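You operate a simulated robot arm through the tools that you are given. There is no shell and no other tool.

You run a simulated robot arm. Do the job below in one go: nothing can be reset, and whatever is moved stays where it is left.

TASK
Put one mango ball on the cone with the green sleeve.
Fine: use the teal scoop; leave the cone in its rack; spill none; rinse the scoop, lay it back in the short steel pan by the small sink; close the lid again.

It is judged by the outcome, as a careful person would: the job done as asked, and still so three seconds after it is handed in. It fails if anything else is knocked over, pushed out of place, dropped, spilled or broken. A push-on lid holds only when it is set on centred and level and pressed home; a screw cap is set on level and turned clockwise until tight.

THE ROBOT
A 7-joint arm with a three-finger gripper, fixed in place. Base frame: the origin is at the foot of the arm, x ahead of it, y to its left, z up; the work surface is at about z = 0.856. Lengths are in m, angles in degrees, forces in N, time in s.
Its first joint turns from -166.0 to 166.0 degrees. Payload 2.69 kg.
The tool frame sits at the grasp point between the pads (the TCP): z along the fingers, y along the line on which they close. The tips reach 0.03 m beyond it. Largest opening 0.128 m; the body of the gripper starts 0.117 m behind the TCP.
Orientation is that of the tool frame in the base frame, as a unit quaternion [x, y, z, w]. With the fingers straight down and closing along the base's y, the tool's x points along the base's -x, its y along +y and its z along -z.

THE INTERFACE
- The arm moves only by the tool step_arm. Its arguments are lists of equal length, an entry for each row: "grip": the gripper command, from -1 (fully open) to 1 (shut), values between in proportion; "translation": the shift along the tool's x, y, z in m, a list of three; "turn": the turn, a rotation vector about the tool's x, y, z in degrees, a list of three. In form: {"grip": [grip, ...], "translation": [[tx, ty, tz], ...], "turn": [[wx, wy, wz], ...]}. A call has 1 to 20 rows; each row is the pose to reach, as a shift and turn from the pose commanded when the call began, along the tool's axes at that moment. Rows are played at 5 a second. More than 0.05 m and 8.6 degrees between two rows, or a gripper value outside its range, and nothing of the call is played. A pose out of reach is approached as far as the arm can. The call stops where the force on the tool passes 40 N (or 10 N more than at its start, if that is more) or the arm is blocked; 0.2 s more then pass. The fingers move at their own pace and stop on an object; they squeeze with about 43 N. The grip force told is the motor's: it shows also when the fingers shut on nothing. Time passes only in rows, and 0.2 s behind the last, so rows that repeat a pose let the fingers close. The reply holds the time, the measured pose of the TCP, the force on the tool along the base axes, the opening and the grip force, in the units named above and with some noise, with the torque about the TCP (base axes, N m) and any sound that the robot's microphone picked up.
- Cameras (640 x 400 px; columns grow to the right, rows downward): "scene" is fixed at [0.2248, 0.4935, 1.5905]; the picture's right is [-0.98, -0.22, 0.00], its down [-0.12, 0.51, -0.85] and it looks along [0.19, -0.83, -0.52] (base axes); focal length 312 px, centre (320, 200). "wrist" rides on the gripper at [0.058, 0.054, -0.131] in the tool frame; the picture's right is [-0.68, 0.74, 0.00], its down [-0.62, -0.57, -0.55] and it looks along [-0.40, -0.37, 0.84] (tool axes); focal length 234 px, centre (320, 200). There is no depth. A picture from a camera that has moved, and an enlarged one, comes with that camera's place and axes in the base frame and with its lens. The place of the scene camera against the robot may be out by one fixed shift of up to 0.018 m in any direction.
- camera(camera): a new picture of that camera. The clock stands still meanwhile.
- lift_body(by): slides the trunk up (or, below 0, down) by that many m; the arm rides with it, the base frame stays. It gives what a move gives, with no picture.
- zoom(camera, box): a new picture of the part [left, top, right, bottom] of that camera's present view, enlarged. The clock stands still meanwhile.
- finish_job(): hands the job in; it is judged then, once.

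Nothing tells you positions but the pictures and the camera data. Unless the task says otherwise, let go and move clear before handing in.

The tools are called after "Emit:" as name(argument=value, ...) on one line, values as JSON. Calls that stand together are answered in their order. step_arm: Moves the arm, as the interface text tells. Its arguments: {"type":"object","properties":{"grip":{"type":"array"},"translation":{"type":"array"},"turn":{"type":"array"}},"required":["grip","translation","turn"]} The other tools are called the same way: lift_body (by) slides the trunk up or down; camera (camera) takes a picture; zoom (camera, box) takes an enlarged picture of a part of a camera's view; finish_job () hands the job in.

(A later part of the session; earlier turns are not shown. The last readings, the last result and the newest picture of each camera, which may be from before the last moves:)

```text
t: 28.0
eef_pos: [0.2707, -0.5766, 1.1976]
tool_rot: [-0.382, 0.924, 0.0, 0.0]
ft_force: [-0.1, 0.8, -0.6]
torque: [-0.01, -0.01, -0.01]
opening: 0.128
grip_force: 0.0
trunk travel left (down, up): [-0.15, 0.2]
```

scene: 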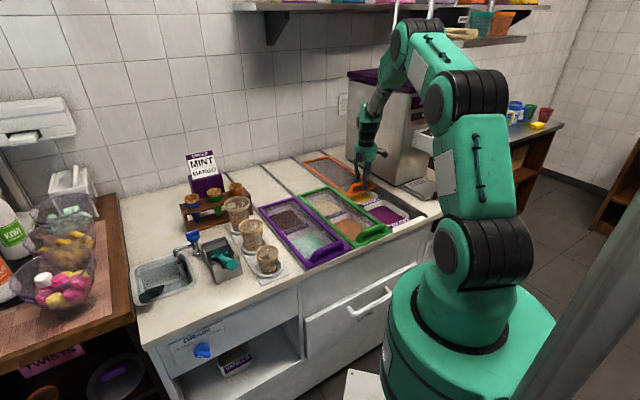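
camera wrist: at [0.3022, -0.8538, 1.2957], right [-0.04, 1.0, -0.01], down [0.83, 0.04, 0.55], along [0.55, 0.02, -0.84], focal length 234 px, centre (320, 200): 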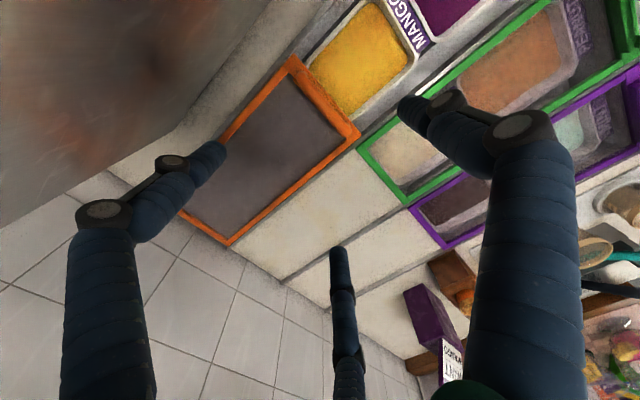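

Tool is level again. Next I'll examine the tap knob, since the scoop will have to be rinsed while it is in my hand. Moving above the tap.

Emit:
step_arm(grip=[-1, -1, -1, -1, -1, -1, -1, -1, -1, -1, -1, -1, -1, -1, -1, -1, -1, -1], translation=[[-0.02, -0.004, 0], [-0.06, -0.011, 0], [-0.107, -0.019, 0], [-0.154, -0.027, 0], [-0.201, -0.035, 0], [-0.248, -0.043, 0], [-0.295, -0.051, 0], [-0.342, -0.06, 0], [-0.389, -0.068, 0], [-0.436, -0.076, 0], [-0.483, -0.084, 0], [-0.53, -0.092, 0], [-0.577, -0.1, 0.0], [-0.615, -0.107, 0.02], [-0.635, -0.111, 0.05], [-0.643, -0.112, 0.08], [-0.643, -0.112, 0.1], [-0.643, -0.112, 0.1]], turn=[[0, 0, 0], [0, 0, 0], [0, 0, 0], [0, 0, 0], [0, 0, 0], [0, 0, 0], [0, 0, 0], [0, 0, 0], [0, 0, 0], [0, 0, 0], [0, 0, 0], [0, 0, 0], [0, 0, 0], [0, 0, 0], [0, 0, 0], [0, 0, 0], [0, 0, 0], [0, 0, 0]])

Emit:
camera(camera="wrist")

Emit:
zoom(camera="scene", box=[120, 130, 290, 320])

```text
t: 31.8
eef_pos: [0.8044, -0.1986, 1.097]
tool_rot: [-0.383, 0.924, 0.0, 0.0]
ft_force: [0.2, -0.1, -0.7]
torque: [0.01, 0.04, -0.01]
opening: 0.128
grip_force: 0.0
trunk travel left (down, up): [-0.15, 0.2]
```

```text
taken
camera wrist: at [0.7258, -0.2028, 1.2292], right [-0.04, 1.0, 0.0], down [0.84, 0.04, 0.55], along [0.55, 0.02, -0.84], focal length 234 px, centre (320, 200)
```

wrist: 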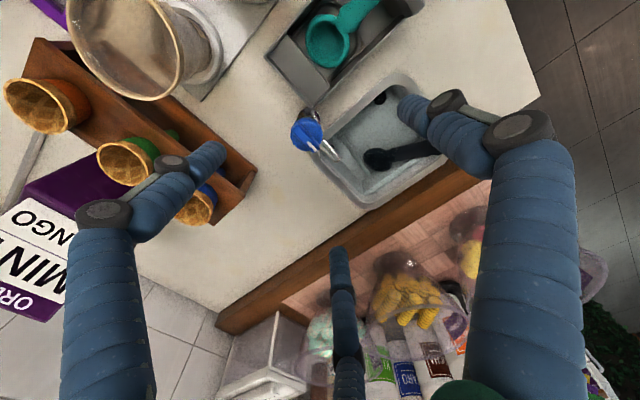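

```text
2.11 times, centred on (205, 225) of scene
camera zoom: at [0.2248, 0.4935, 1.5905], right [-0.98, -0.22, 0.0], down [-0.12, 0.51, -0.85], along [0.19, -0.83, -0.52], focal length 656 px, centre (562, 147)
```

zoom: 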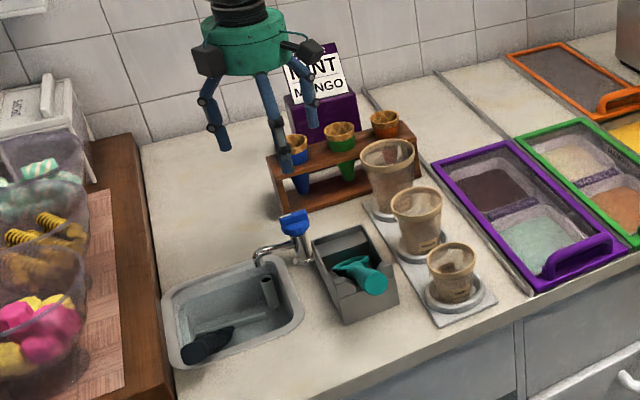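

Emit:
zoom(camera="wrist", box=[270, 60, 430, 210])

Emit:
zoom(camera="scene", box=[165, 220, 215, 260])

```text
2.67 times, centred on (350, 135) of wrist
camera zoom: at [0.7258, -0.2028, 1.2292], right [-0.04, 1.0, 0.0], down [0.84, 0.04, 0.55], along [0.55, 0.02, -0.84], focal length 624 px, centre (240, 373)
```

zoom: 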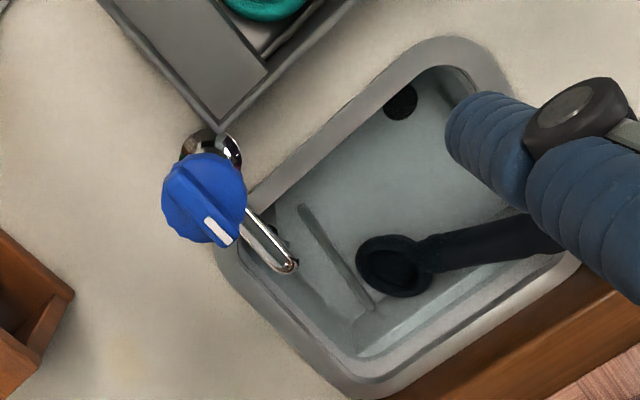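

```text
10.00 times, centred on (190, 240) of scene
camera zoom: at [0.2248, 0.4935, 1.5905], right [-0.98, -0.22, 0.0], down [-0.12, 0.51, -0.85], along [0.19, -0.83, -0.52], focal length 3117 px, centre (1620, -200)
```

zoom: 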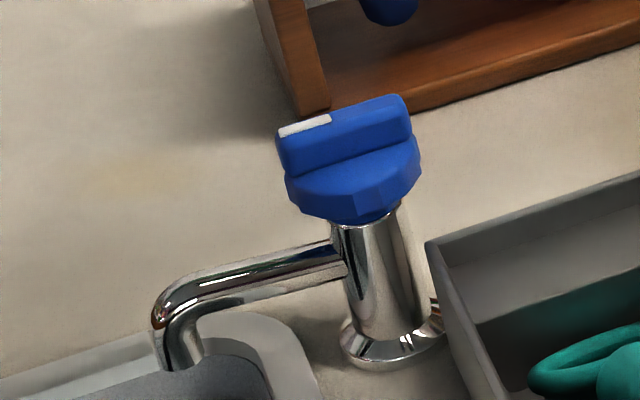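

The tap has a rotary knob with a raised bar and a white pointer that now points along the spout. I'll come down over it with the fingers part-closed and check alignment.

Emit:
step_arm(grip=[-0.6, -0.3, -0.2, -0.2, -0.2], translation=[[0.002, -0.005, 0.02], [0.004, -0.01, 0.045], [0.005, -0.013, 0.07], [0.005, -0.013, 0.085], [0.005, -0.013, 0.085]], turn=[[0, 0, 0], [0, 0, 0], [0, 0, 0], [0, 0, 0], [0, 0, 0]])

Emit:
camera(camera="wrist")

Emit:
zoom(camera="scene", box=[150, 180, 240, 270])

```text
t: 33.0
eef_pos: [0.8101, -0.2137, 1.0123]
tool_rot: [-0.382, 0.924, -0.001, 0.0]
ft_force: [0.2, 0.4, 0.9]
torque: [-0.01, 0.02, -0.02]
opening: 0.0768
grip_force: 0.2
trunk travel left (down, up): [-0.15, 0.2]
```

```text
taken
camera wrist: at [0.7316, -0.2161, 1.1441], right [-0.04, 1.0, 0.0], down [0.84, 0.04, 0.55], along [0.55, 0.02, -0.84], focal length 234 px, centre (320, 200)
```

wrist: 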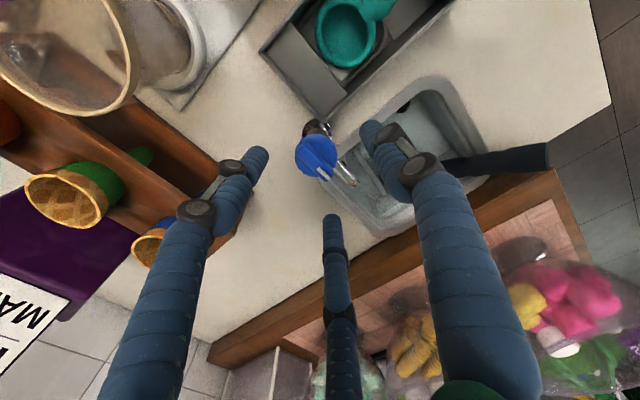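

```text
4.44 times, centred on (195, 225) of scene
camera zoom: at [0.2248, 0.4935, 1.5905], right [-0.98, -0.22, 0.0], down [-0.12, 0.51, -0.85], along [0.19, -0.83, -0.52], focal length 1385 px, centre (876, 89)
```

zoom: 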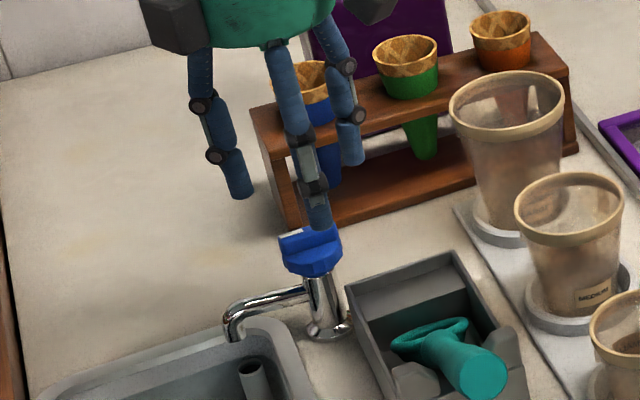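

The knob sits centred below the fingers. Lowering around it and closing.

Emit:
step_arm(grip=[-0.2, -0.2, -0.2, -0.2, 0.1, 0.3, 0.6, 1, 1], translation=[[-0.001, -0.003, 0.015], [-0.001, -0.004, 0.03], [-0.001, -0.004, 0.045], [-0.001, -0.004, 0.054], [-0.001, -0.004, 0.054], [-0.001, -0.004, 0.054], [-0.001, -0.004, 0.054], [-0.001, -0.004, 0.054], [-0.001, -0.004, 0.054]], turn=[[0, 0, 0], [0, 0, 0], [0, 0, 0], [0, 0, 0], [0, 0, 0], [0, 0, 0], [0, 0, 0], [0, 0, 0], [0, 0, 0]])

Emit:
camera(camera="wrist")

Emit:
zoom(camera="scene", box=[150, 180, 240, 270])

```text
t: 34.7
eef_pos: [0.821, -0.2186, 0.9598]
tool_rot: [-0.383, 0.924, -0.005, 0.005]
ft_force: [27.4, 1.8, -12.1]
torque: [-0.38, -0.86, -0.37]
opening: 0.0384
grip_force: 42.5
trunk travel left (down, up): [-0.15, 0.2]
stopped in row 8: the force on the tool passed its limit at 45 N (the readings are from after the stop); the commanded pose is now the measured one
```

```text
taken
camera wrist: at [0.7413, -0.2198, 1.0915], right [-0.04, 1.0, 0.0], down [0.83, 0.04, 0.56], along [0.56, 0.02, -0.83], focal length 234 px, centre (320, 200)
```

wrist: 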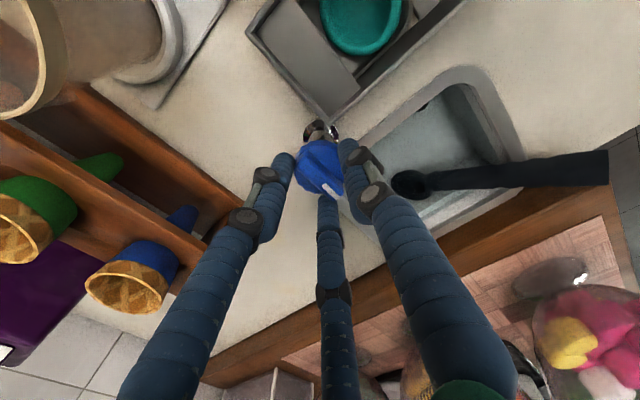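

```text
4.44 times, centred on (195, 225) of scene
camera zoom: at [0.2248, 0.4935, 1.5905], right [-0.98, -0.22, 0.0], down [-0.12, 0.51, -0.85], along [0.19, -0.83, -0.52], focal length 1385 px, centre (876, 89)
```

zoom: 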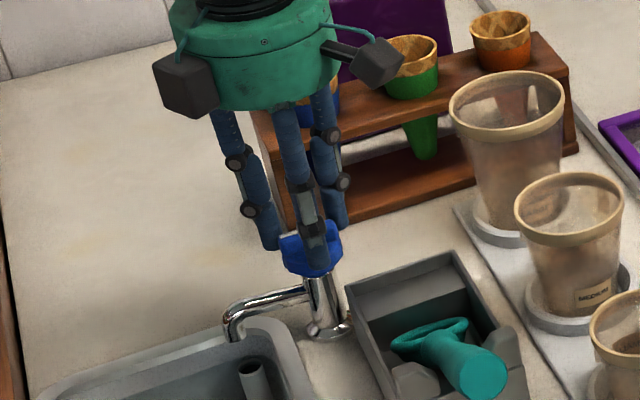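

I have the knob between the fingers. I'll try a small counter-clockwise turn and feel the torque.

Emit:
step_arm(grip=[1, 1, 1], translation=[[0, 0, 0], [0, 0, 0], [0, 0, 0]], turn=[[0, 0, 0], [0, 0, -6], [0, 0, -12]])

Emit:
zoom(camera="wrist", box=[260, 100, 460, 230])

```text
t: 35.2
eef_pos: [0.8221, -0.2179, 0.9605]
tool_rot: [-0.411, 0.912, -0.005, 0.005]
ft_force: [18.0, -2.7, -17.6]
torque: [-0.03, -0.4, -1.34]
opening: 0.0386
grip_force: 45.0
trunk travel left (down, up): [-0.15, 0.2]
stopped in row 2: the force on the tool passed its limit at 42 N (the readings are from after the stop); the commanded pose is now the measured one
```

```text
3.08 times, centred on (360, 165) of wrist
camera zoom: at [0.7416, -0.2253, 1.0916], right [-0.1, 0.99, -0.01], down [0.82, 0.09, 0.56], along [0.56, 0.05, -0.83], focal length 720 px, centre (197, 308)
```

zoom: 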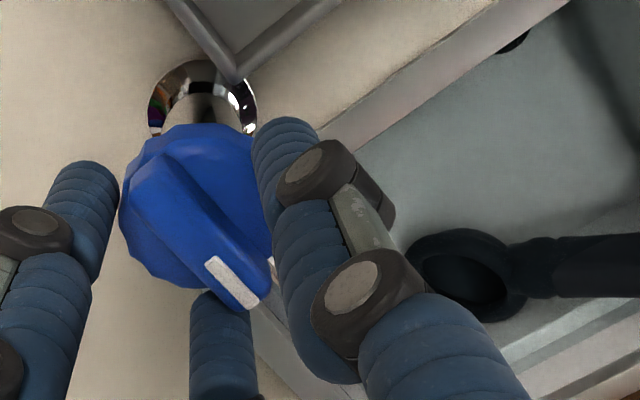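

Counter-clockwise meets resistance, as if at a stop. I'll try clockwise gently.

Emit:
step_arm(grip=[1, 1, 1, 1], translation=[[0, 0, 0], [0, 0, 0], [0, 0, 0], [0, 0, 0]], turn=[[0, 0, 4], [0, 0, 8], [0, 0, 13], [0, 0, 18]])

Emit:
zoom(camera="wrist", box=[260, 100, 460, 230])

Emit:
zoom(camera="scene", box=[150, 220, 210, 270])

```text
t: 35.9
eef_pos: [0.8241, -0.221, 0.9638]
tool_rot: [-0.352, 0.936, -0.007, 0.008]
ft_force: [11.6, -7.1, -12.6]
torque: [-0.34, 0.3, -0.03]
opening: 0.0219
grip_force: 44.9
trunk travel left (down, up): [-0.15, 0.2]
stopped in row 3: the force on the tool passed its limit at 42 N (the readings are from after the stop); the commanded pose is now the measured one
```

```text
3.08 times, centred on (360, 165) of wrist
camera zoom: at [0.7424, -0.2181, 1.0945], right [0.02, 1.0, -0.01], down [0.82, -0.02, 0.57], along [0.57, -0.02, -0.82], focal length 720 px, centre (197, 308)
```

zoom: 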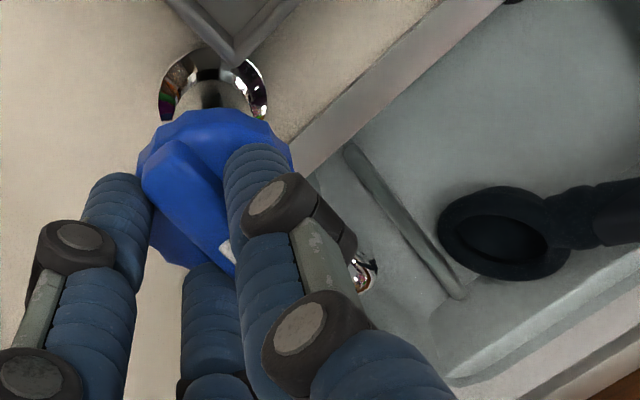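

```text
8.00 times, centred on (180, 245) of scene
camera zoom: at [0.2248, 0.4935, 1.5905], right [-0.98, -0.22, 0.0], down [-0.12, 0.51, -0.85], along [0.19, -0.83, -0.52], focal length 2493 px, centre (1440, -160)
```

zoom: 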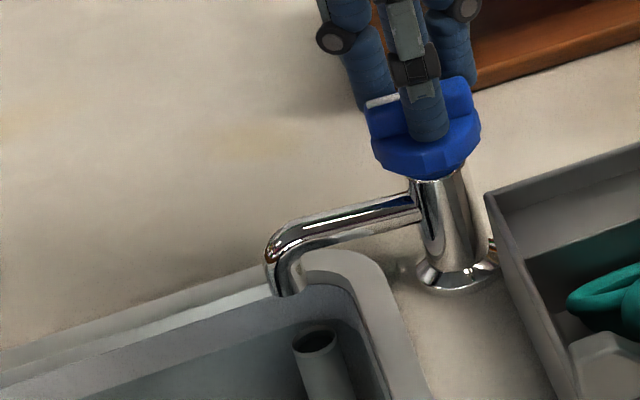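

The fingers have settled onto the raised bar itself, a better hold for torque. I'll turn clockwise a bit further in small rows.

Emit:
step_arm(grip=[1, 1, 1, 1], translation=[[0, 0, 0], [0, 0, 0], [0, 0, 0], [0, 0, 0]], turn=[[0, 0, 0], [0, 0, 3], [0, 0, 6], [0, 0, 9]])

Emit:
zoom(camera="wrist", box=[260, 100, 460, 230])

```text
t: 36.9
eef_pos: [0.823, -0.2205, 0.9637]
tool_rot: [-0.278, 0.961, -0.006, 0.009]
ft_force: [11.1, -18.0, -19.4]
torque: [-0.66, 0.56, -0.03]
opening: 0.0218
grip_force: 45.1
trunk travel left (down, up): [-0.15, 0.2]
```

```text
3.08 times, centred on (360, 165) of wrist
camera zoom: at [0.7432, -0.206, 1.0946], right [0.18, 0.98, 0.0], down [0.81, -0.15, 0.56], along [0.55, -0.1, -0.83], focal length 720 px, centre (197, 308)
```

zoom: 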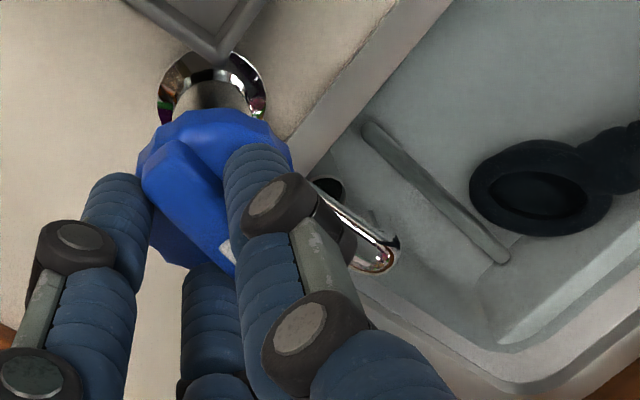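

Clockwise the knob follows freely. I'll continue turning and watch for water.

Emit:
step_arm(grip=[1, 1, 1, 1, 1], translation=[[0, 0, 0], [0, 0, 0], [0, 0, 0], [0, 0, 0], [0, 0, 0]], turn=[[0, 0, 5], [0, 0, 10], [0, 0, 15], [0, 0, 20], [0, 0, 25]])

Emit:
zoom(camera="wrist", box=[260, 80, 480, 230])

Emit:
zoom(camera="scene", box=[130, 220, 220, 310])

```text
t: 38.1
eef_pos: [0.8212, -0.2212, 0.9634]
tool_rot: [-0.061, 0.998, -0.004, 0.007]
ft_force: [-13.4, -25.3, -16.3]
torque: [-0.57, 1.09, 0.0]
opening: 0.0217
grip_force: 45.3
trunk travel left (down, up): [-0.15, 0.2]
```

```text
2.67 times, centred on (370, 155) of wrist
camera zoom: at [0.7546, -0.1745, 1.0948], right [0.58, 0.81, 0.0], down [0.67, -0.48, 0.56], along [0.46, -0.32, -0.83], focal length 624 px, centre (187, 320)
```

zoom: 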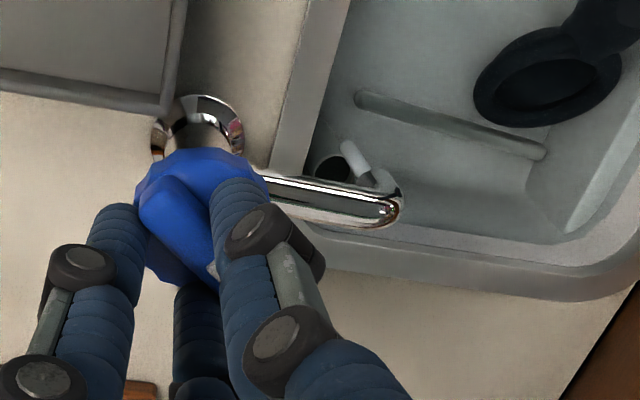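

```text
4.44 times, centred on (175, 265) of scene
camera zoom: at [0.2248, 0.4935, 1.5905], right [-0.98, -0.22, 0.0], down [-0.12, 0.51, -0.85], along [0.19, -0.83, -0.52], focal length 1385 px, centre (964, -89)
```

zoom: 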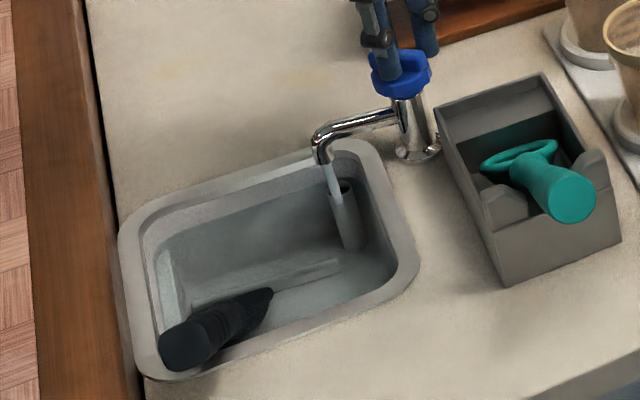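

Water is running now, in a thin stream beside the standpipe. I'll open the fingers only slightly because the cone rack is close, rise, and check whether the sink fills.

Emit:
step_arm(grip=[0.45, 0.3, 0.3, 0.3, 0.3, 0.3, 0.3, 0.3], translation=[[0, 0, 0], [0, 0, 0], [0, 0, 0], [0, 0, -0.02], [0, 0, -0.05], [0, 0, -0.08], [0, 0, -0.1], [0, 0, -0.1]], turn=[[0, 0, 0], [0, 0, 0], [0, 0, 0], [0, 0, 0], [0, 0, 0], [0, 0, 0], [0, 0, 0], [0, 0, 0]])

Emit:
zoom(camera="scene", box=[130, 220, 220, 310])

Emit:
camera(camera="wrist")

```text
t: 39.9
eef_pos: [0.82, -0.2205, 1.0655]
tool_rot: [-0.062, 0.998, -0.004, 0.01]
ft_force: [-0.2, 0.0, -0.5]
torque: [0.02, 0.02, -0.02]
opening: 0.0445
grip_force: 0.0
trunk travel left (down, up): [-0.15, 0.2]
```

```text
4.44 times, centred on (175, 265) of scene
camera zoom: at [0.2248, 0.4935, 1.5905], right [-0.98, -0.22, 0.0], down [-0.12, 0.51, -0.85], along [0.19, -0.83, -0.52], focal length 1385 px, centre (964, -89)
```

zoom: 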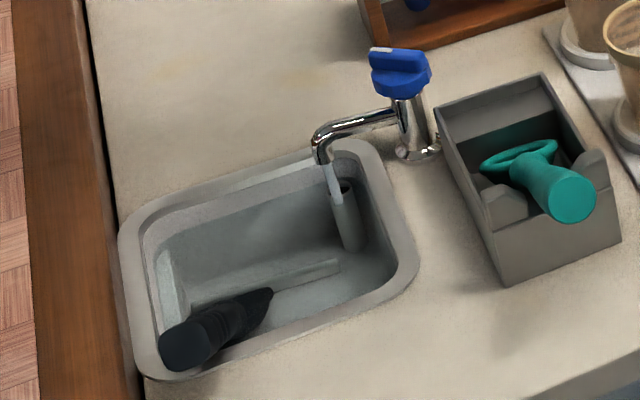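

```text
taken
camera wrist: at [0.7536, -0.1735, 1.1954], right [0.58, 0.82, 0.01], down [0.67, -0.48, 0.57], along [0.46, -0.32, -0.82], focal length 234 px, centre (320, 200)
```

wrist: 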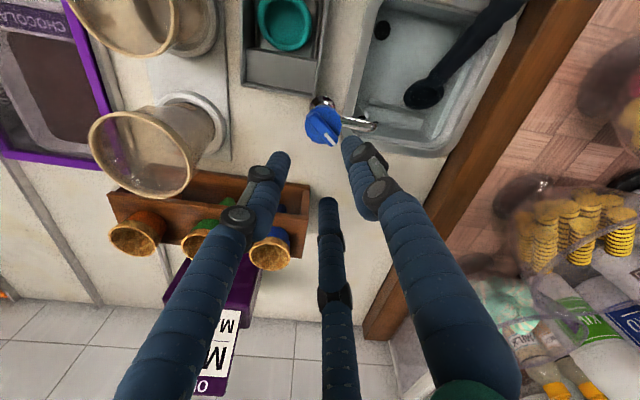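

Emit:
zoom(camera="wrist", box=[290, 0, 520, 170])

Emit:
zoom(camera="scene", box=[165, 235, 215, 280])

```text
2.35 times, centred on (405, 85) of wrist
camera zoom: at [0.7536, -0.1735, 1.1954], right [0.58, 0.82, 0.01], down [0.67, -0.48, 0.57], along [0.46, -0.32, -0.82], focal length 551 px, centre (120, 471)
```

zoom: 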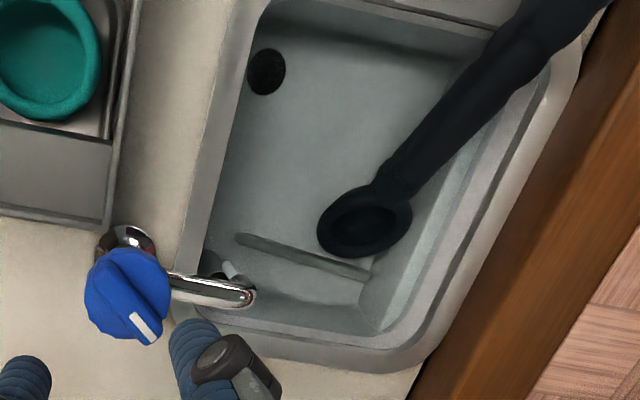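

```text
8.89 times, centred on (190, 258) of scene
camera zoom: at [0.2248, 0.4935, 1.5905], right [-0.98, -0.22, 0.0], down [-0.12, 0.51, -0.85], along [0.19, -0.83, -0.52], focal length 2770 px, centre (1476, -311)
```

zoom: 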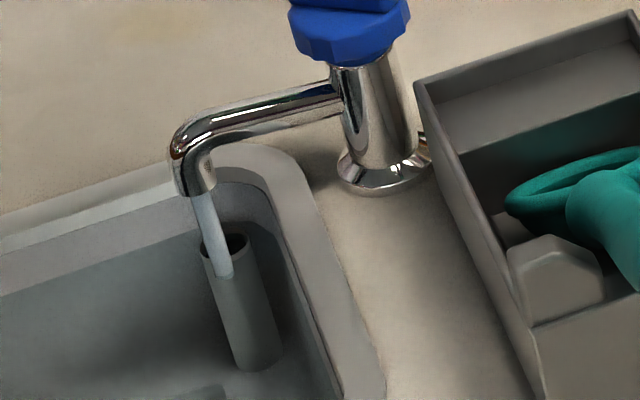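

The sink appears to be a dipper well: the stream ends at standing water level with the standpipe top, so the overflow handles the running tap. Now I'll rise, square the tool to the counter and back off to view the teal scoop.

Emit:
step_arm(grip=[0.3, 0.3, 0, -0.5, -1, -1], translation=[[0, 0, -0.03], [0, 0, -0.06], [0, 0, -0.09], [0, 0, -0.12], [0, 0, -0.13], [0, 0, -0.13]], turn=[[-0.18, 0.18, -7.6], [-0.36, 0.36, -15.2], [-0.54, 0.54, -22.7], [-0.72, 0.72, -30.3], [-0.9, 0.9, -37.9], [-0.9, 0.9, -37.9]])

Emit:
step_arm(grip=[-1, -1, -1, -1, -1, -1, -1, -1], translation=[[0.01, 0.03, 0], [0.02, 0.075, 0], [0.03, 0.12, 0], [0.04, 0.165, 0], [0.05, 0.21, 0], [0.053, 0.25, 0], [0.053, 0.27, 0], [0.053, 0.27, 0]], turn=[[0, 0, 0], [0, 0, 0], [0, 0, 0], [0, 0, 0], [0, 0, 0], [0, 0, 0], [0, 0, 0], [0, 0, 0]])

Emit:
camera(camera="wrist")

Emit:
zoom(camera="scene", box=[130, 220, 250, 310])

```text
t: 41.3
eef_pos: [0.8192, -0.2171, 1.1954]
tool_rot: [-0.385, 0.923, 0.0, 0.0]
ft_force: [-0.6, -1.2, -0.2]
torque: [0.03, 0.02, 0.0]
opening: 0.1281
grip_force: 0.2
trunk travel left (down, up): [-0.15, 0.2]
```

```text
t: 43.1
eef_pos: [0.5887, -0.0655, 1.1941]
tool_rot: [-0.383, 0.924, 0.0, 0.0]
ft_force: [-0.2, 0.8, 0.6]
torque: [-0.01, -0.04, -0.02]
opening: 0.1281
grip_force: 0.1
trunk travel left (down, up): [-0.15, 0.2]
```

```text
taken
camera wrist: at [0.5095, -0.0677, 1.3266], right [-0.04, 1.0, 0.0], down [0.84, 0.04, 0.55], along [0.55, 0.02, -0.84], focal length 234 px, centre (320, 200)
```

wrist: 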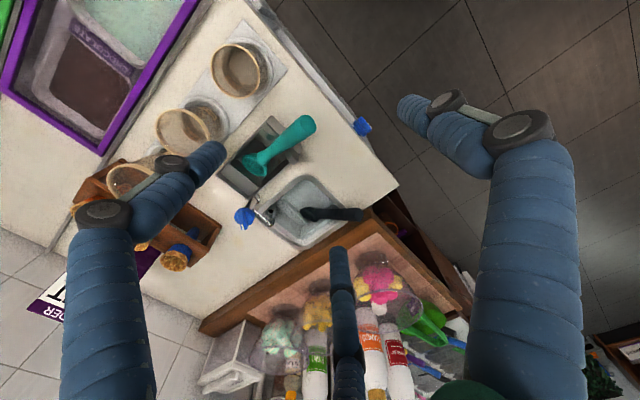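

```text
4.44 times, centred on (190, 265) of scene
camera zoom: at [0.2248, 0.4935, 1.5905], right [-0.98, -0.22, 0.0], down [-0.12, 0.51, -0.85], along [0.19, -0.83, -0.52], focal length 1385 px, centre (898, -89)
```

zoom: 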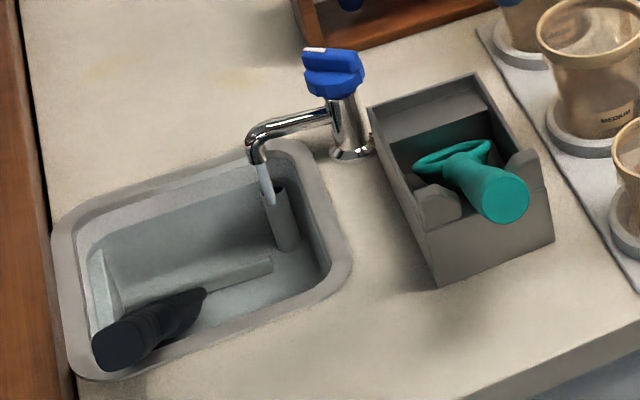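

Emit:
zoom(camera="wrist", box=[200, 90, 380, 260])

Emit:
zoom(camera="scene", box=[195, 235, 245, 285])

```text
2.35 times, centred on (290, 175) of wrist
camera zoom: at [0.5095, -0.0677, 1.3266], right [-0.04, 1.0, 0.0], down [0.84, 0.04, 0.55], along [0.55, 0.02, -0.84], focal length 551 px, centre (391, 259)
```

zoom: 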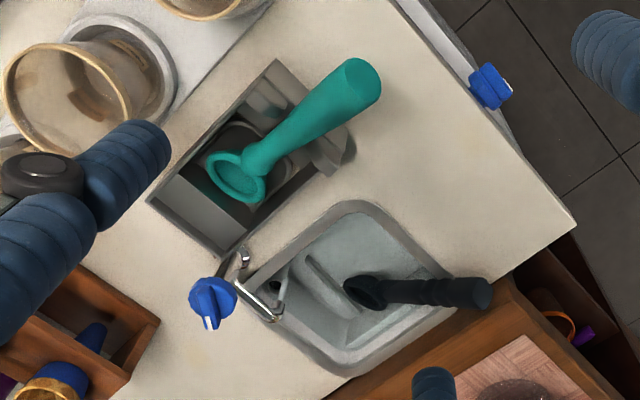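

```text
8.00 times, centred on (220, 260) of scene
camera zoom: at [0.2248, 0.4935, 1.5905], right [-0.98, -0.22, 0.0], down [-0.12, 0.51, -0.85], along [0.19, -0.83, -0.52], focal length 2493 px, centre (1120, -280)
```

zoom: 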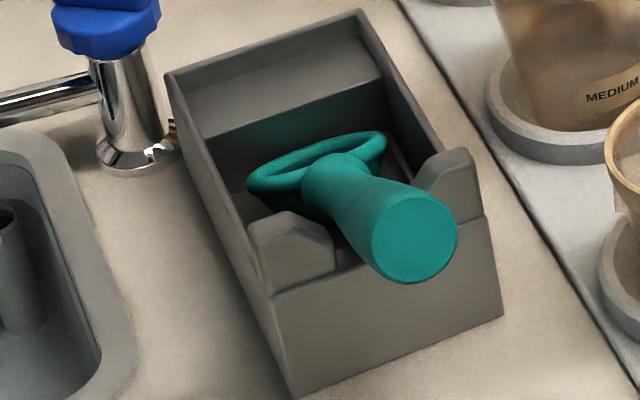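

The scoop handle end is at about (U 0.370, V 0.485, z 0.980), and the handle rises toward me at about 26°, with the bowl opening up. I'll tilt the gripper to point along the handle for an end-on grip.

Emit:
step_arm(grip=[-0.3, -0.3, -0.3, -0.3, -0.3, -0.3, -0.3, -0.3, -0.3], translation=[[0, 0.005, 0.01], [0, 0.013, 0.03], [0, 0.021, 0.05], [0, 0.029, 0.07], [0, 0.037, 0.09], [0, 0.045, 0.11], [0, 0.053, 0.125], [0, 0.06, 0.135], [0, 0.06, 0.135]], turn=[[8, 0, 0], [16, 0, 0], [24, 0, 0], [32, 0, 0], [40, 0, 0], [48, 0, 0], [56, 0, 0], [63.6, 0, 0], [63.6, 0, 0]])

Emit:
camera(camera="wrist")

Emit:
camera(camera="scene")

```text
t: 45.1
eef_pos: [0.5467, -0.0221, 1.0612]
tool_rot: [-0.326, 0.785, -0.487, 0.203]
ft_force: [0.2, -0.4, 0.7]
torque: [-0.03, -0.01, -0.02]
opening: 0.0832
grip_force: 0.0
trunk travel left (down, up): [-0.15, 0.2]
```

```text
taken
camera wrist: at [0.4067, 0.0362, 1.0719], right [0.25, 0.71, -0.66], down [0.26, 0.61, 0.75], along [0.93, -0.36, -0.04], focal length 234 px, centre (320, 200)
```

wrist: 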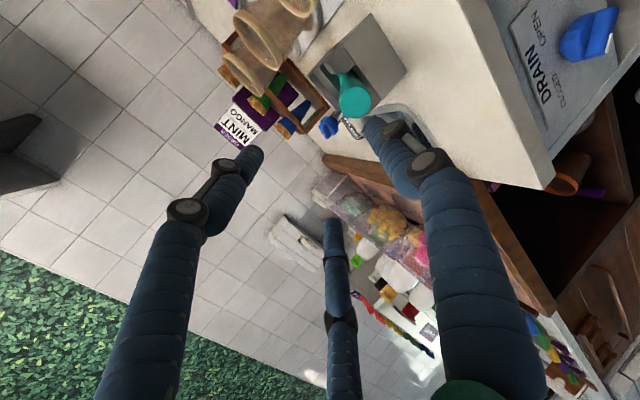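

```text
taken
```

scene: 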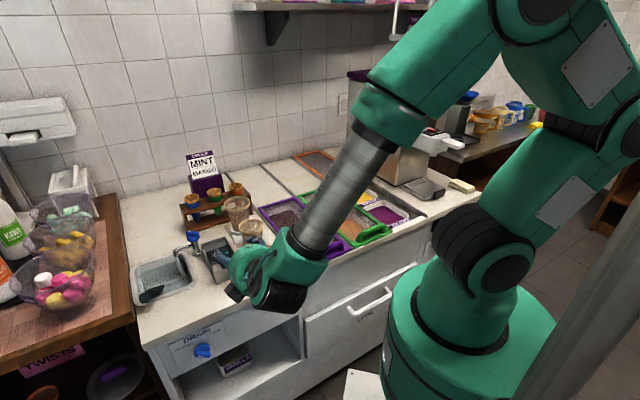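

The arm takes that pose well. I'll shift onto the handle axis and come closer, then check alignment.

Emit:
step_arm(grip=[-0.3, -0.3, -0.3, -0.3], translation=[[0.001, 0.012, 0.01], [0.001, 0.024, 0.025], [0.001, 0.036, 0.04], [0.001, 0.036, 0.05]], turn=[[0, 0, 0], [0, 0, 0], [0, 0, 0], [0, 0, 0]])

Emit:
camera(camera="wrist")

Emit:
zoom(camera="scene", box=[170, 210, 330, 310])

```text
t: 46.1
eef_pos: [0.5659, -0.043, 1.0061]
tool_rot: [-0.325, 0.785, -0.487, 0.202]
ft_force: [0.2, 0.6, 0.1]
torque: [0.0, -0.01, -0.01]
opening: 0.0831
grip_force: 0.0
trunk travel left (down, up): [-0.15, 0.2]
```

```text
taken
camera wrist: at [0.4258, 0.0148, 1.0171], right [0.24, 0.71, -0.66], down [0.26, 0.61, 0.75], along [0.93, -0.36, -0.04], focal length 234 px, centre (320, 200)
```

wrist: 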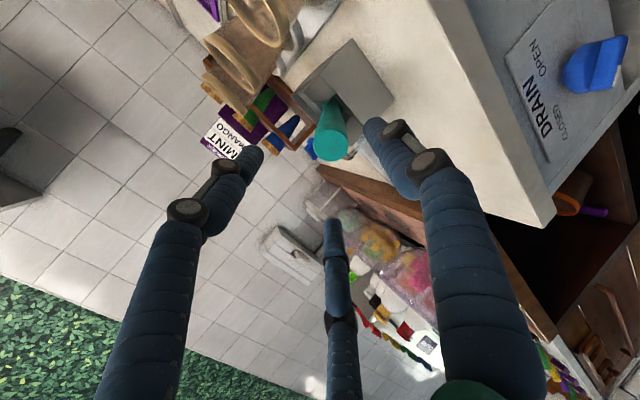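

```text
4.00 times, centred on (250, 260) of scene
camera zoom: at [0.2248, 0.4935, 1.5905], right [-0.98, -0.22, 0.0], down [-0.12, 0.51, -0.85], along [0.19, -0.83, -0.52], focal length 1247 px, centre (600, -40)
```

zoom: 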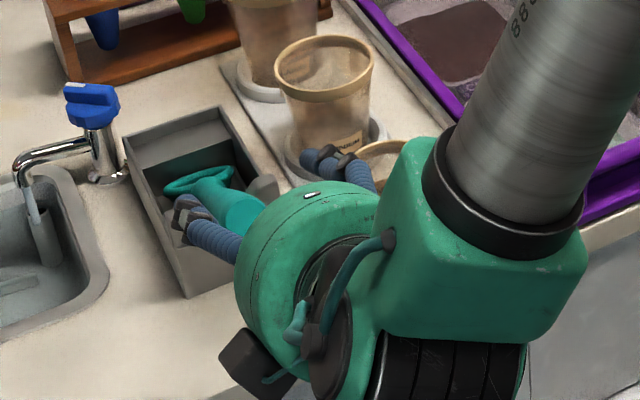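

Emit:
zoom(camera="wrist", box=[270, 70, 400, 180])

```text
3.64 times, centred on (335, 125) of wrist
camera zoom: at [0.4258, 0.0148, 1.0171], right [0.24, 0.71, -0.66], down [0.26, 0.61, 0.75], along [0.93, -0.36, -0.04], focal length 852 px, centre (266, 473)
```

zoom: 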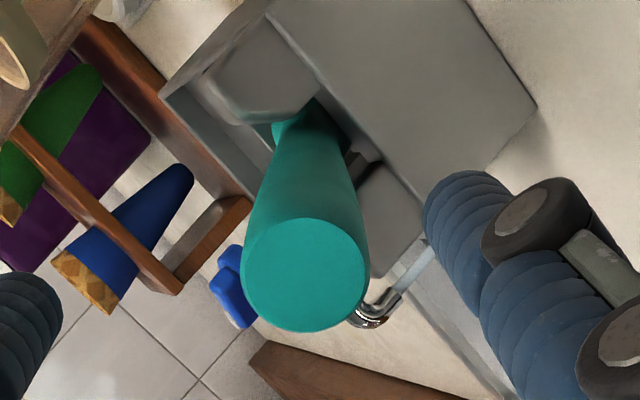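

Comparing the two wrist views alone, the handle end is at z≈0.964, slightly lower than I thought, so the scene camera is a bit off. I'll correct and slide the open fingers over the handle end.

Emit:
step_arm(grip=[-0.3, -0.3, -0.3, -0.3, -0.3, -0.3], translation=[[-0.001, 0.006, 0.005], [-0.0023, 0.0134, 0.015], [-0.0023, 0.0134, 0.035], [-0.0023, 0.0134, 0.055], [-0.0023, 0.0134, 0.07], [-0.0023, 0.0134, 0.07]], turn=[[-1, 0, 0], [-2.1, 0, 0], [-2.1, 0, 0], [-2.1, 0, 0], [-2.1, 0, 0], [-2.1, 0, 0]])

Emit:
camera(camera="wrist")

Emit:
zoom(camera="scene", box=[170, 210, 300, 310])

```text
t: 47.5
eef_pos: [0.6093, -0.084, 0.9623]
tool_rot: [-0.33, 0.793, -0.473, 0.195]
ft_force: [0.0, 0.1, 0.2]
torque: [-0.01, -0.03, 0.04]
opening: 0.0832
grip_force: 0.0
trunk travel left (down, up): [-0.15, 0.2]
```

```text
taken
camera wrist: at [0.4684, -0.0253, 0.9789], right [0.23, 0.73, -0.65], down [0.28, 0.59, 0.76], along [0.93, -0.36, -0.07], focal length 234 px, centre (320, 200)
```

wrist: 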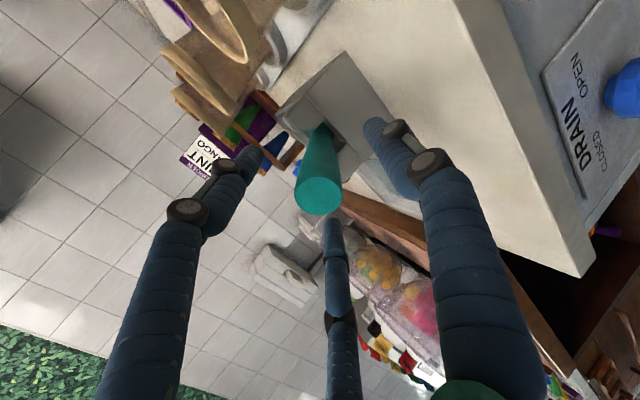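

```text
4.00 times, centred on (235, 260) of scene
camera zoom: at [0.2248, 0.4935, 1.5905], right [-0.98, -0.22, 0.0], down [-0.12, 0.51, -0.85], along [0.19, -0.83, -0.52], focal length 1247 px, centre (660, -40)
```

zoom: 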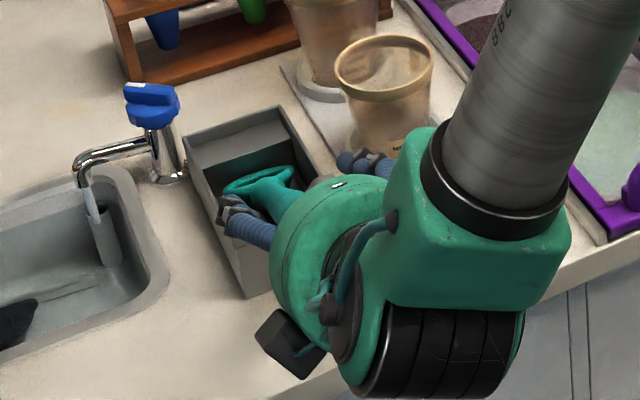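

Aligned: the handle end sits on the tool axis. Advancing 3 cm and closing.

Emit:
step_arm(grip=[-0.3, -0.3, -0.3, 0.0, 0.3, 0.5, 0.7, 1, 1], translation=[[0, 0.001, 0.01], [0, 0.001, 0.02], [0, 0.001, 0.031], [0, 0.001, 0.031], [0, 0.001, 0.031], [0, 0.001, 0.031], [0, 0.001, 0.031], [0, 0.001, 0.031], [0, 0.001, 0.031]], turn=[[0, 0, 0], [0, 0, 0], [0, 0, 0], [0, 0, 0], [0, 0, 0], [0, 0, 0], [0, 0, 0], [0, 0, 0], [0, 0, 0]])

Emit:
camera(camera="wrist")

Emit:
zoom(camera="scene", box=[170, 210, 300, 310])

```text
t: 49.5
eef_pos: [0.6263, -0.1019, 0.9477]
tool_rot: [-0.329, 0.794, -0.472, 0.196]
ft_force: [0.5, -0.5, -0.8]
torque: [0.04, -0.03, -0.05]
opening: 0.0265
grip_force: 43.4
trunk travel left (down, up): [-0.15, 0.2]
```

```text
taken
camera wrist: at [0.4866, -0.0437, 0.964], right [0.23, 0.73, -0.65], down [0.28, 0.59, 0.76], along [0.93, -0.36, -0.07], focal length 234 px, centre (320, 200)
```

wrist: 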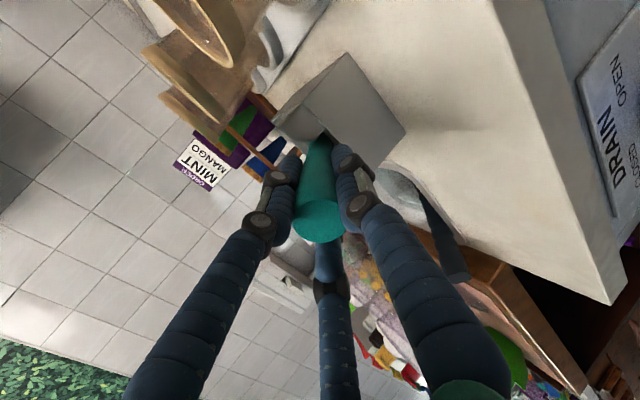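

```text
4.00 times, centred on (235, 260) of scene
camera zoom: at [0.2248, 0.4935, 1.5905], right [-0.98, -0.22, 0.0], down [-0.12, 0.51, -0.85], along [0.19, -0.83, -0.52], focal length 1247 px, centre (660, -40)
```

zoom: 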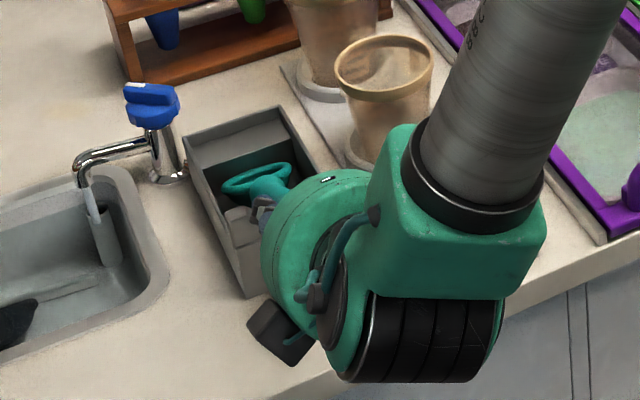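

The scoop is gripped. I'll lift it straight up out of the pan.

Emit:
step_arm(grip=[1, 1, 1, 1, 1, 1, 1], translation=[[0, -0.0132, -0.0072], [0, -0.0352, -0.0191], [0, -0.0615, -0.0334], [0, -0.0879, -0.0477], [0, -0.1143, -0.062], [0, -0.1318, -0.0716], [0, -0.1318, -0.0716]], turn=[[0, 0, 0], [0, 0, 0], [0, 0, 0], [0, 0, 0], [0, 0, 0], [0, 0, 0], [0, 0, 0]])

Emit:
camera(camera="wrist")

Emit:
zoom(camera="scene", box=[150, 170, 330, 310])

```text
t: 51.1
eef_pos: [0.6277, -0.1, 1.0973]
tool_rot: [-0.329, 0.794, -0.473, 0.196]
ft_force: [0.7, -0.3, -1.4]
torque: [0.07, 0.05, 0.02]
opening: 0.0265
grip_force: 42.8
trunk travel left (down, up): [-0.15, 0.2]
```

```text
taken
camera wrist: at [0.4871, -0.0414, 1.1145], right [0.23, 0.73, -0.65], down [0.28, 0.59, 0.76], along [0.93, -0.36, -0.07], focal length 234 px, centre (320, 200)
```

wrist: 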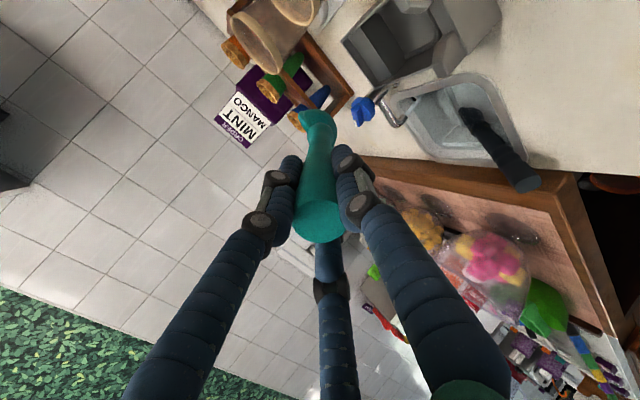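

```text
2.86 times, centred on (240, 240) of scene
camera zoom: at [0.2248, 0.4935, 1.5905], right [-0.98, -0.22, 0.0], down [-0.12, 0.51, -0.85], along [0.19, -0.83, -0.52], focal length 890 px, centre (549, 86)
```

zoom: 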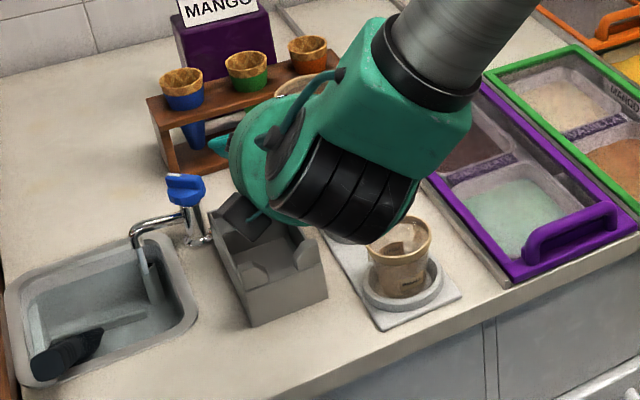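

The scoop came out cleanly. Now I'll carry it high over the cups to the mango tub.

Emit:
step_arm(grip=[1, 1, 1, 1, 1, 1, 1, 1, 1, 1, 1, 1, 1, 1, 1, 1, 1, 1, 1, 1], translation=[[0.0, -0.03, -0.016], [0.01, -0.06, -0.032], [0.04, -0.0703, -0.0382], [0.08, -0.071, -0.037], [0.125, -0.072, -0.036], [0.17, -0.073, -0.035], [0.216, -0.073, -0.034], [0.262, -0.074, -0.033], [0.308, -0.074, -0.032], [0.354, -0.075, -0.031], [0.4, -0.075, -0.03], [0.446, -0.076, -0.029], [0.492, -0.077, -0.027], [0.538, -0.078, -0.025], [0.584, -0.078, -0.023], [0.628, -0.079, -0.022], [0.665, -0.0798, -0.0206], [0.69, -0.0798, -0.0206], [0.7, -0.0798, -0.0206], [0.7, -0.0798, -0.0206]], turn=[[0, 0, 0], [0, 0, 0], [0, 0, 0], [0, 0, 0], [0, 0, 0], [0, 0, 0], [0, 0, 0], [0, 0, 0], [0, 0, 0], [0, 0, 0], [0, 0, 0], [0, 0, 0], [0, 0, 0], [0, 0, 0], [0, 0, 0], [0, 0, 0], [0, 0, 0], [0, 0, 0], [0, 0, 0], [0, 0, 0]])

Emit:
camera(camera="wrist")

Emit:
camera(camera="scene")

```text
t: 53.7
eef_pos: [0.4159, -0.3364, 1.1837]
tool_rot: [-0.424, 0.743, -0.451, 0.254]
ft_force: [-1.5, 0.6, -0.8]
torque: [0.03, 0.02, -0.01]
opening: 0.0266
grip_force: 42.8
trunk travel left (down, up): [-0.15, 0.2]
stopped in row 13: the arm was blocked; the commanded pose is now the measured one
```

```text
taken
camera wrist: at [0.264, -0.3139, 1.1988], right [0.05, 0.75, -0.65], down [0.13, 0.65, 0.75], along [0.99, -0.12, -0.06], focal length 234 px, centre (320, 200)
```

wrist: 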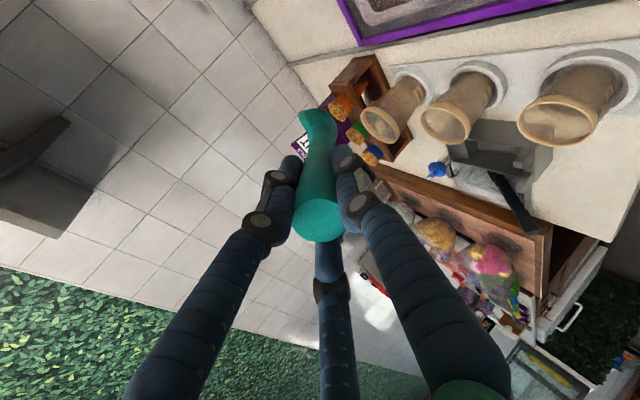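

```text
taken
```

scene: 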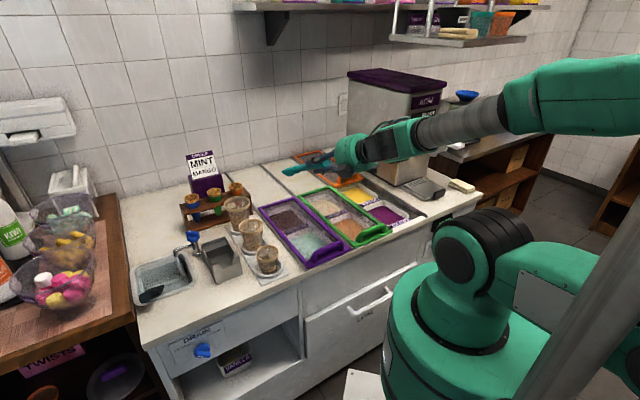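

The arm folded its elbow sideways because the tool was too close in while pointing forward, and it stopped. I'll point the tool down here, which is safe because the scoop is empty, so the arm can unfold.

Emit:
step_arm(grip=[1, 1, 1, 1, 1, 1, 1, 1, 1], translation=[[0, 0, 0], [0, 0, 0], [0, 0, 0], [0, 0, 0], [0, 0, 0], [0, 0, 0], [0, 0, 0], [0, 0, 0], [0, 0, 0]], turn=[[-7.8, 0, 0], [-15.6, 0, 0], [-23.4, 0, 0], [-31.2, 0, 0], [-39, 0, 0], [-46.8, 0, 0], [-54.6, 0, 0], [-62.4, 0, 0], [-62.4, 0, 0]])

Emit:
camera(camera="scene")

Emit:
camera(camera="wrist")

```text
t: 55.7
eef_pos: [0.3976, -0.3435, 1.1259]
tool_rot: [-0.491, 0.859, -0.117, 0.09]
ft_force: [1.2, -2.4, -0.9]
torque: [0.11, 0.1, 0.04]
opening: 0.0265
grip_force: 43.2
out of reach, approached as far as the arm can: row 5, 6, 7, 8, 9
trunk travel left (down, up): [-0.15, 0.2]
```

```text
taken
```

scene: 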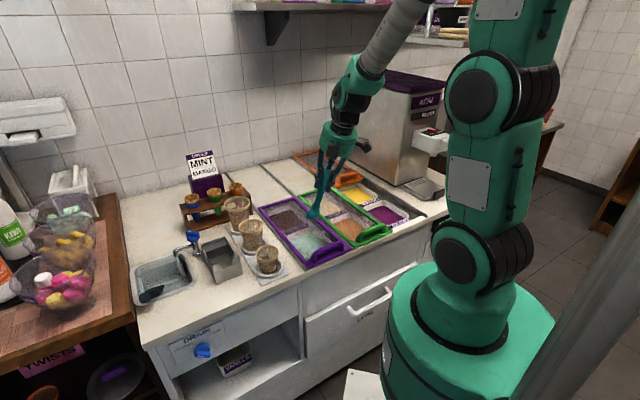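

```text
taken
camera wrist: at [0.288, -0.3514, 1.2343], right [-0.27, 0.95, -0.19], down [0.63, 0.32, 0.71], along [0.73, 0.07, -0.68], focal length 234 px, centre (320, 200)
```

wrist: 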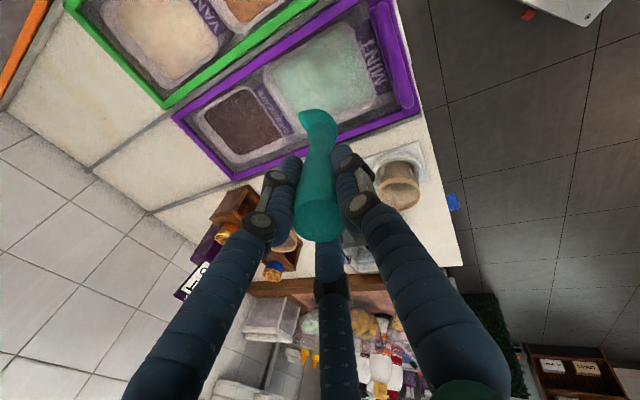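

The arm is upright again. Now I'll move outward to a point above the mango tub, with the scoop tilted steeply down and heading radially, which suits the arm better.

Emit:
step_arm(grip=[1, 1, 1, 1, 1, 1, 1, 1, 1, 1], translation=[[0.03, -0.004, -0.01], [0.07, -0.009, -0.015], [0.113, -0.015, -0.02], [0.156, -0.02, -0.02], [0.2, -0.026, -0.02], [0.243, -0.032, -0.015], [0.285, -0.038, -0.005], [0.325, -0.043, 0.0], [0.3444, -0.0454, 0.0058], [0.3444, -0.0454, 0.0058]], turn=[[0, 0, 0], [0, 0, 0], [3.0, 2.8, 5], [6.1, 5.7, 10], [9.2, 8.6, 15.3], [12.2, 11.5, 20.4], [15.2, 14.4, 25.4], [18.3, 17.3, 30.5], [18.3, 17.3, 30.5], [18.3, 17.3, 30.5]])

Emit:
camera(camera="scene")

Emit:
camera(camera="wrist")

```text
t: 57.9
eef_pos: [0.2595, -0.6616, 1.1212]
tool_rot: [-0.206, 0.931, -0.295, 0.066]
ft_force: [-0.5, 0.0, -0.6]
torque: [0.08, 0.02, 0.04]
opening: 0.0267
grip_force: 42.9
trunk travel left (down, up): [-0.15, 0.2]
```

```text
taken
```

scene: 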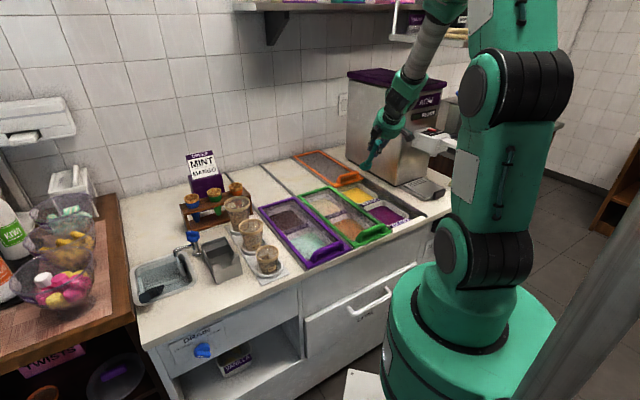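

```text
taken
camera wrist: at [0.1568, -0.5792, 1.198], right [0.36, 0.83, -0.42], down [0.62, 0.13, 0.78], along [0.7, -0.54, -0.47], focal length 234 px, centre (320, 200)
```

wrist: 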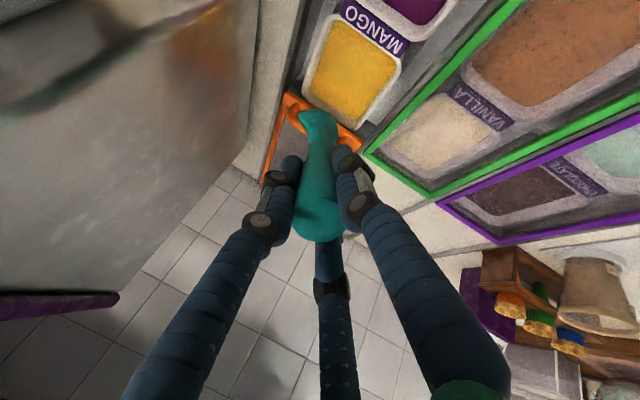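

Emit:
zoom(camera="scene", box=[320, 90, 440, 210])

Emit:
zoom(camera="wrist", box=[250, 80, 390, 260])

```text
3.33 times, centred on (380, 150) of scene
camera zoom: at [0.2248, 0.4935, 1.5905], right [-0.98, -0.22, 0.0], down [-0.12, 0.51, -0.85], along [0.19, -0.83, -0.52], focal length 1039 px, centre (120, 367)
```

zoom: 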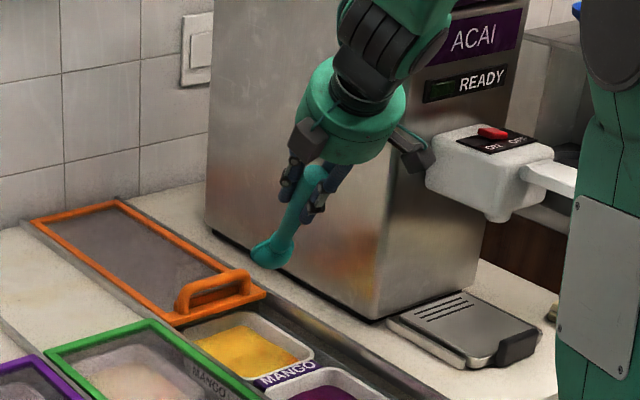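

```text
2.22 times, centred on (320, 170) of wrist
camera zoom: at [0.1568, -0.5792, 1.198], right [0.36, 0.83, -0.42], down [0.62, 0.13, 0.78], along [0.7, -0.54, -0.47], focal length 520 px, centre (320, 267)
```

zoom: 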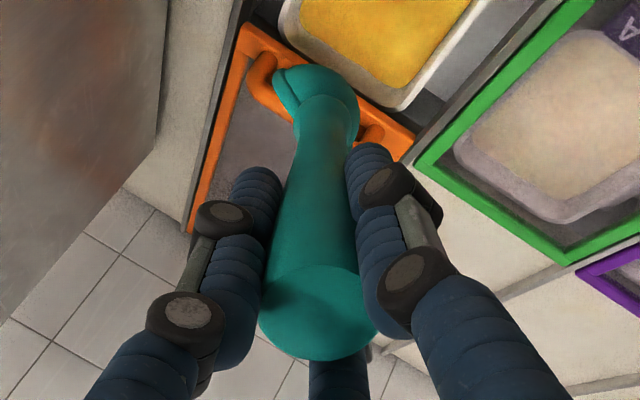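

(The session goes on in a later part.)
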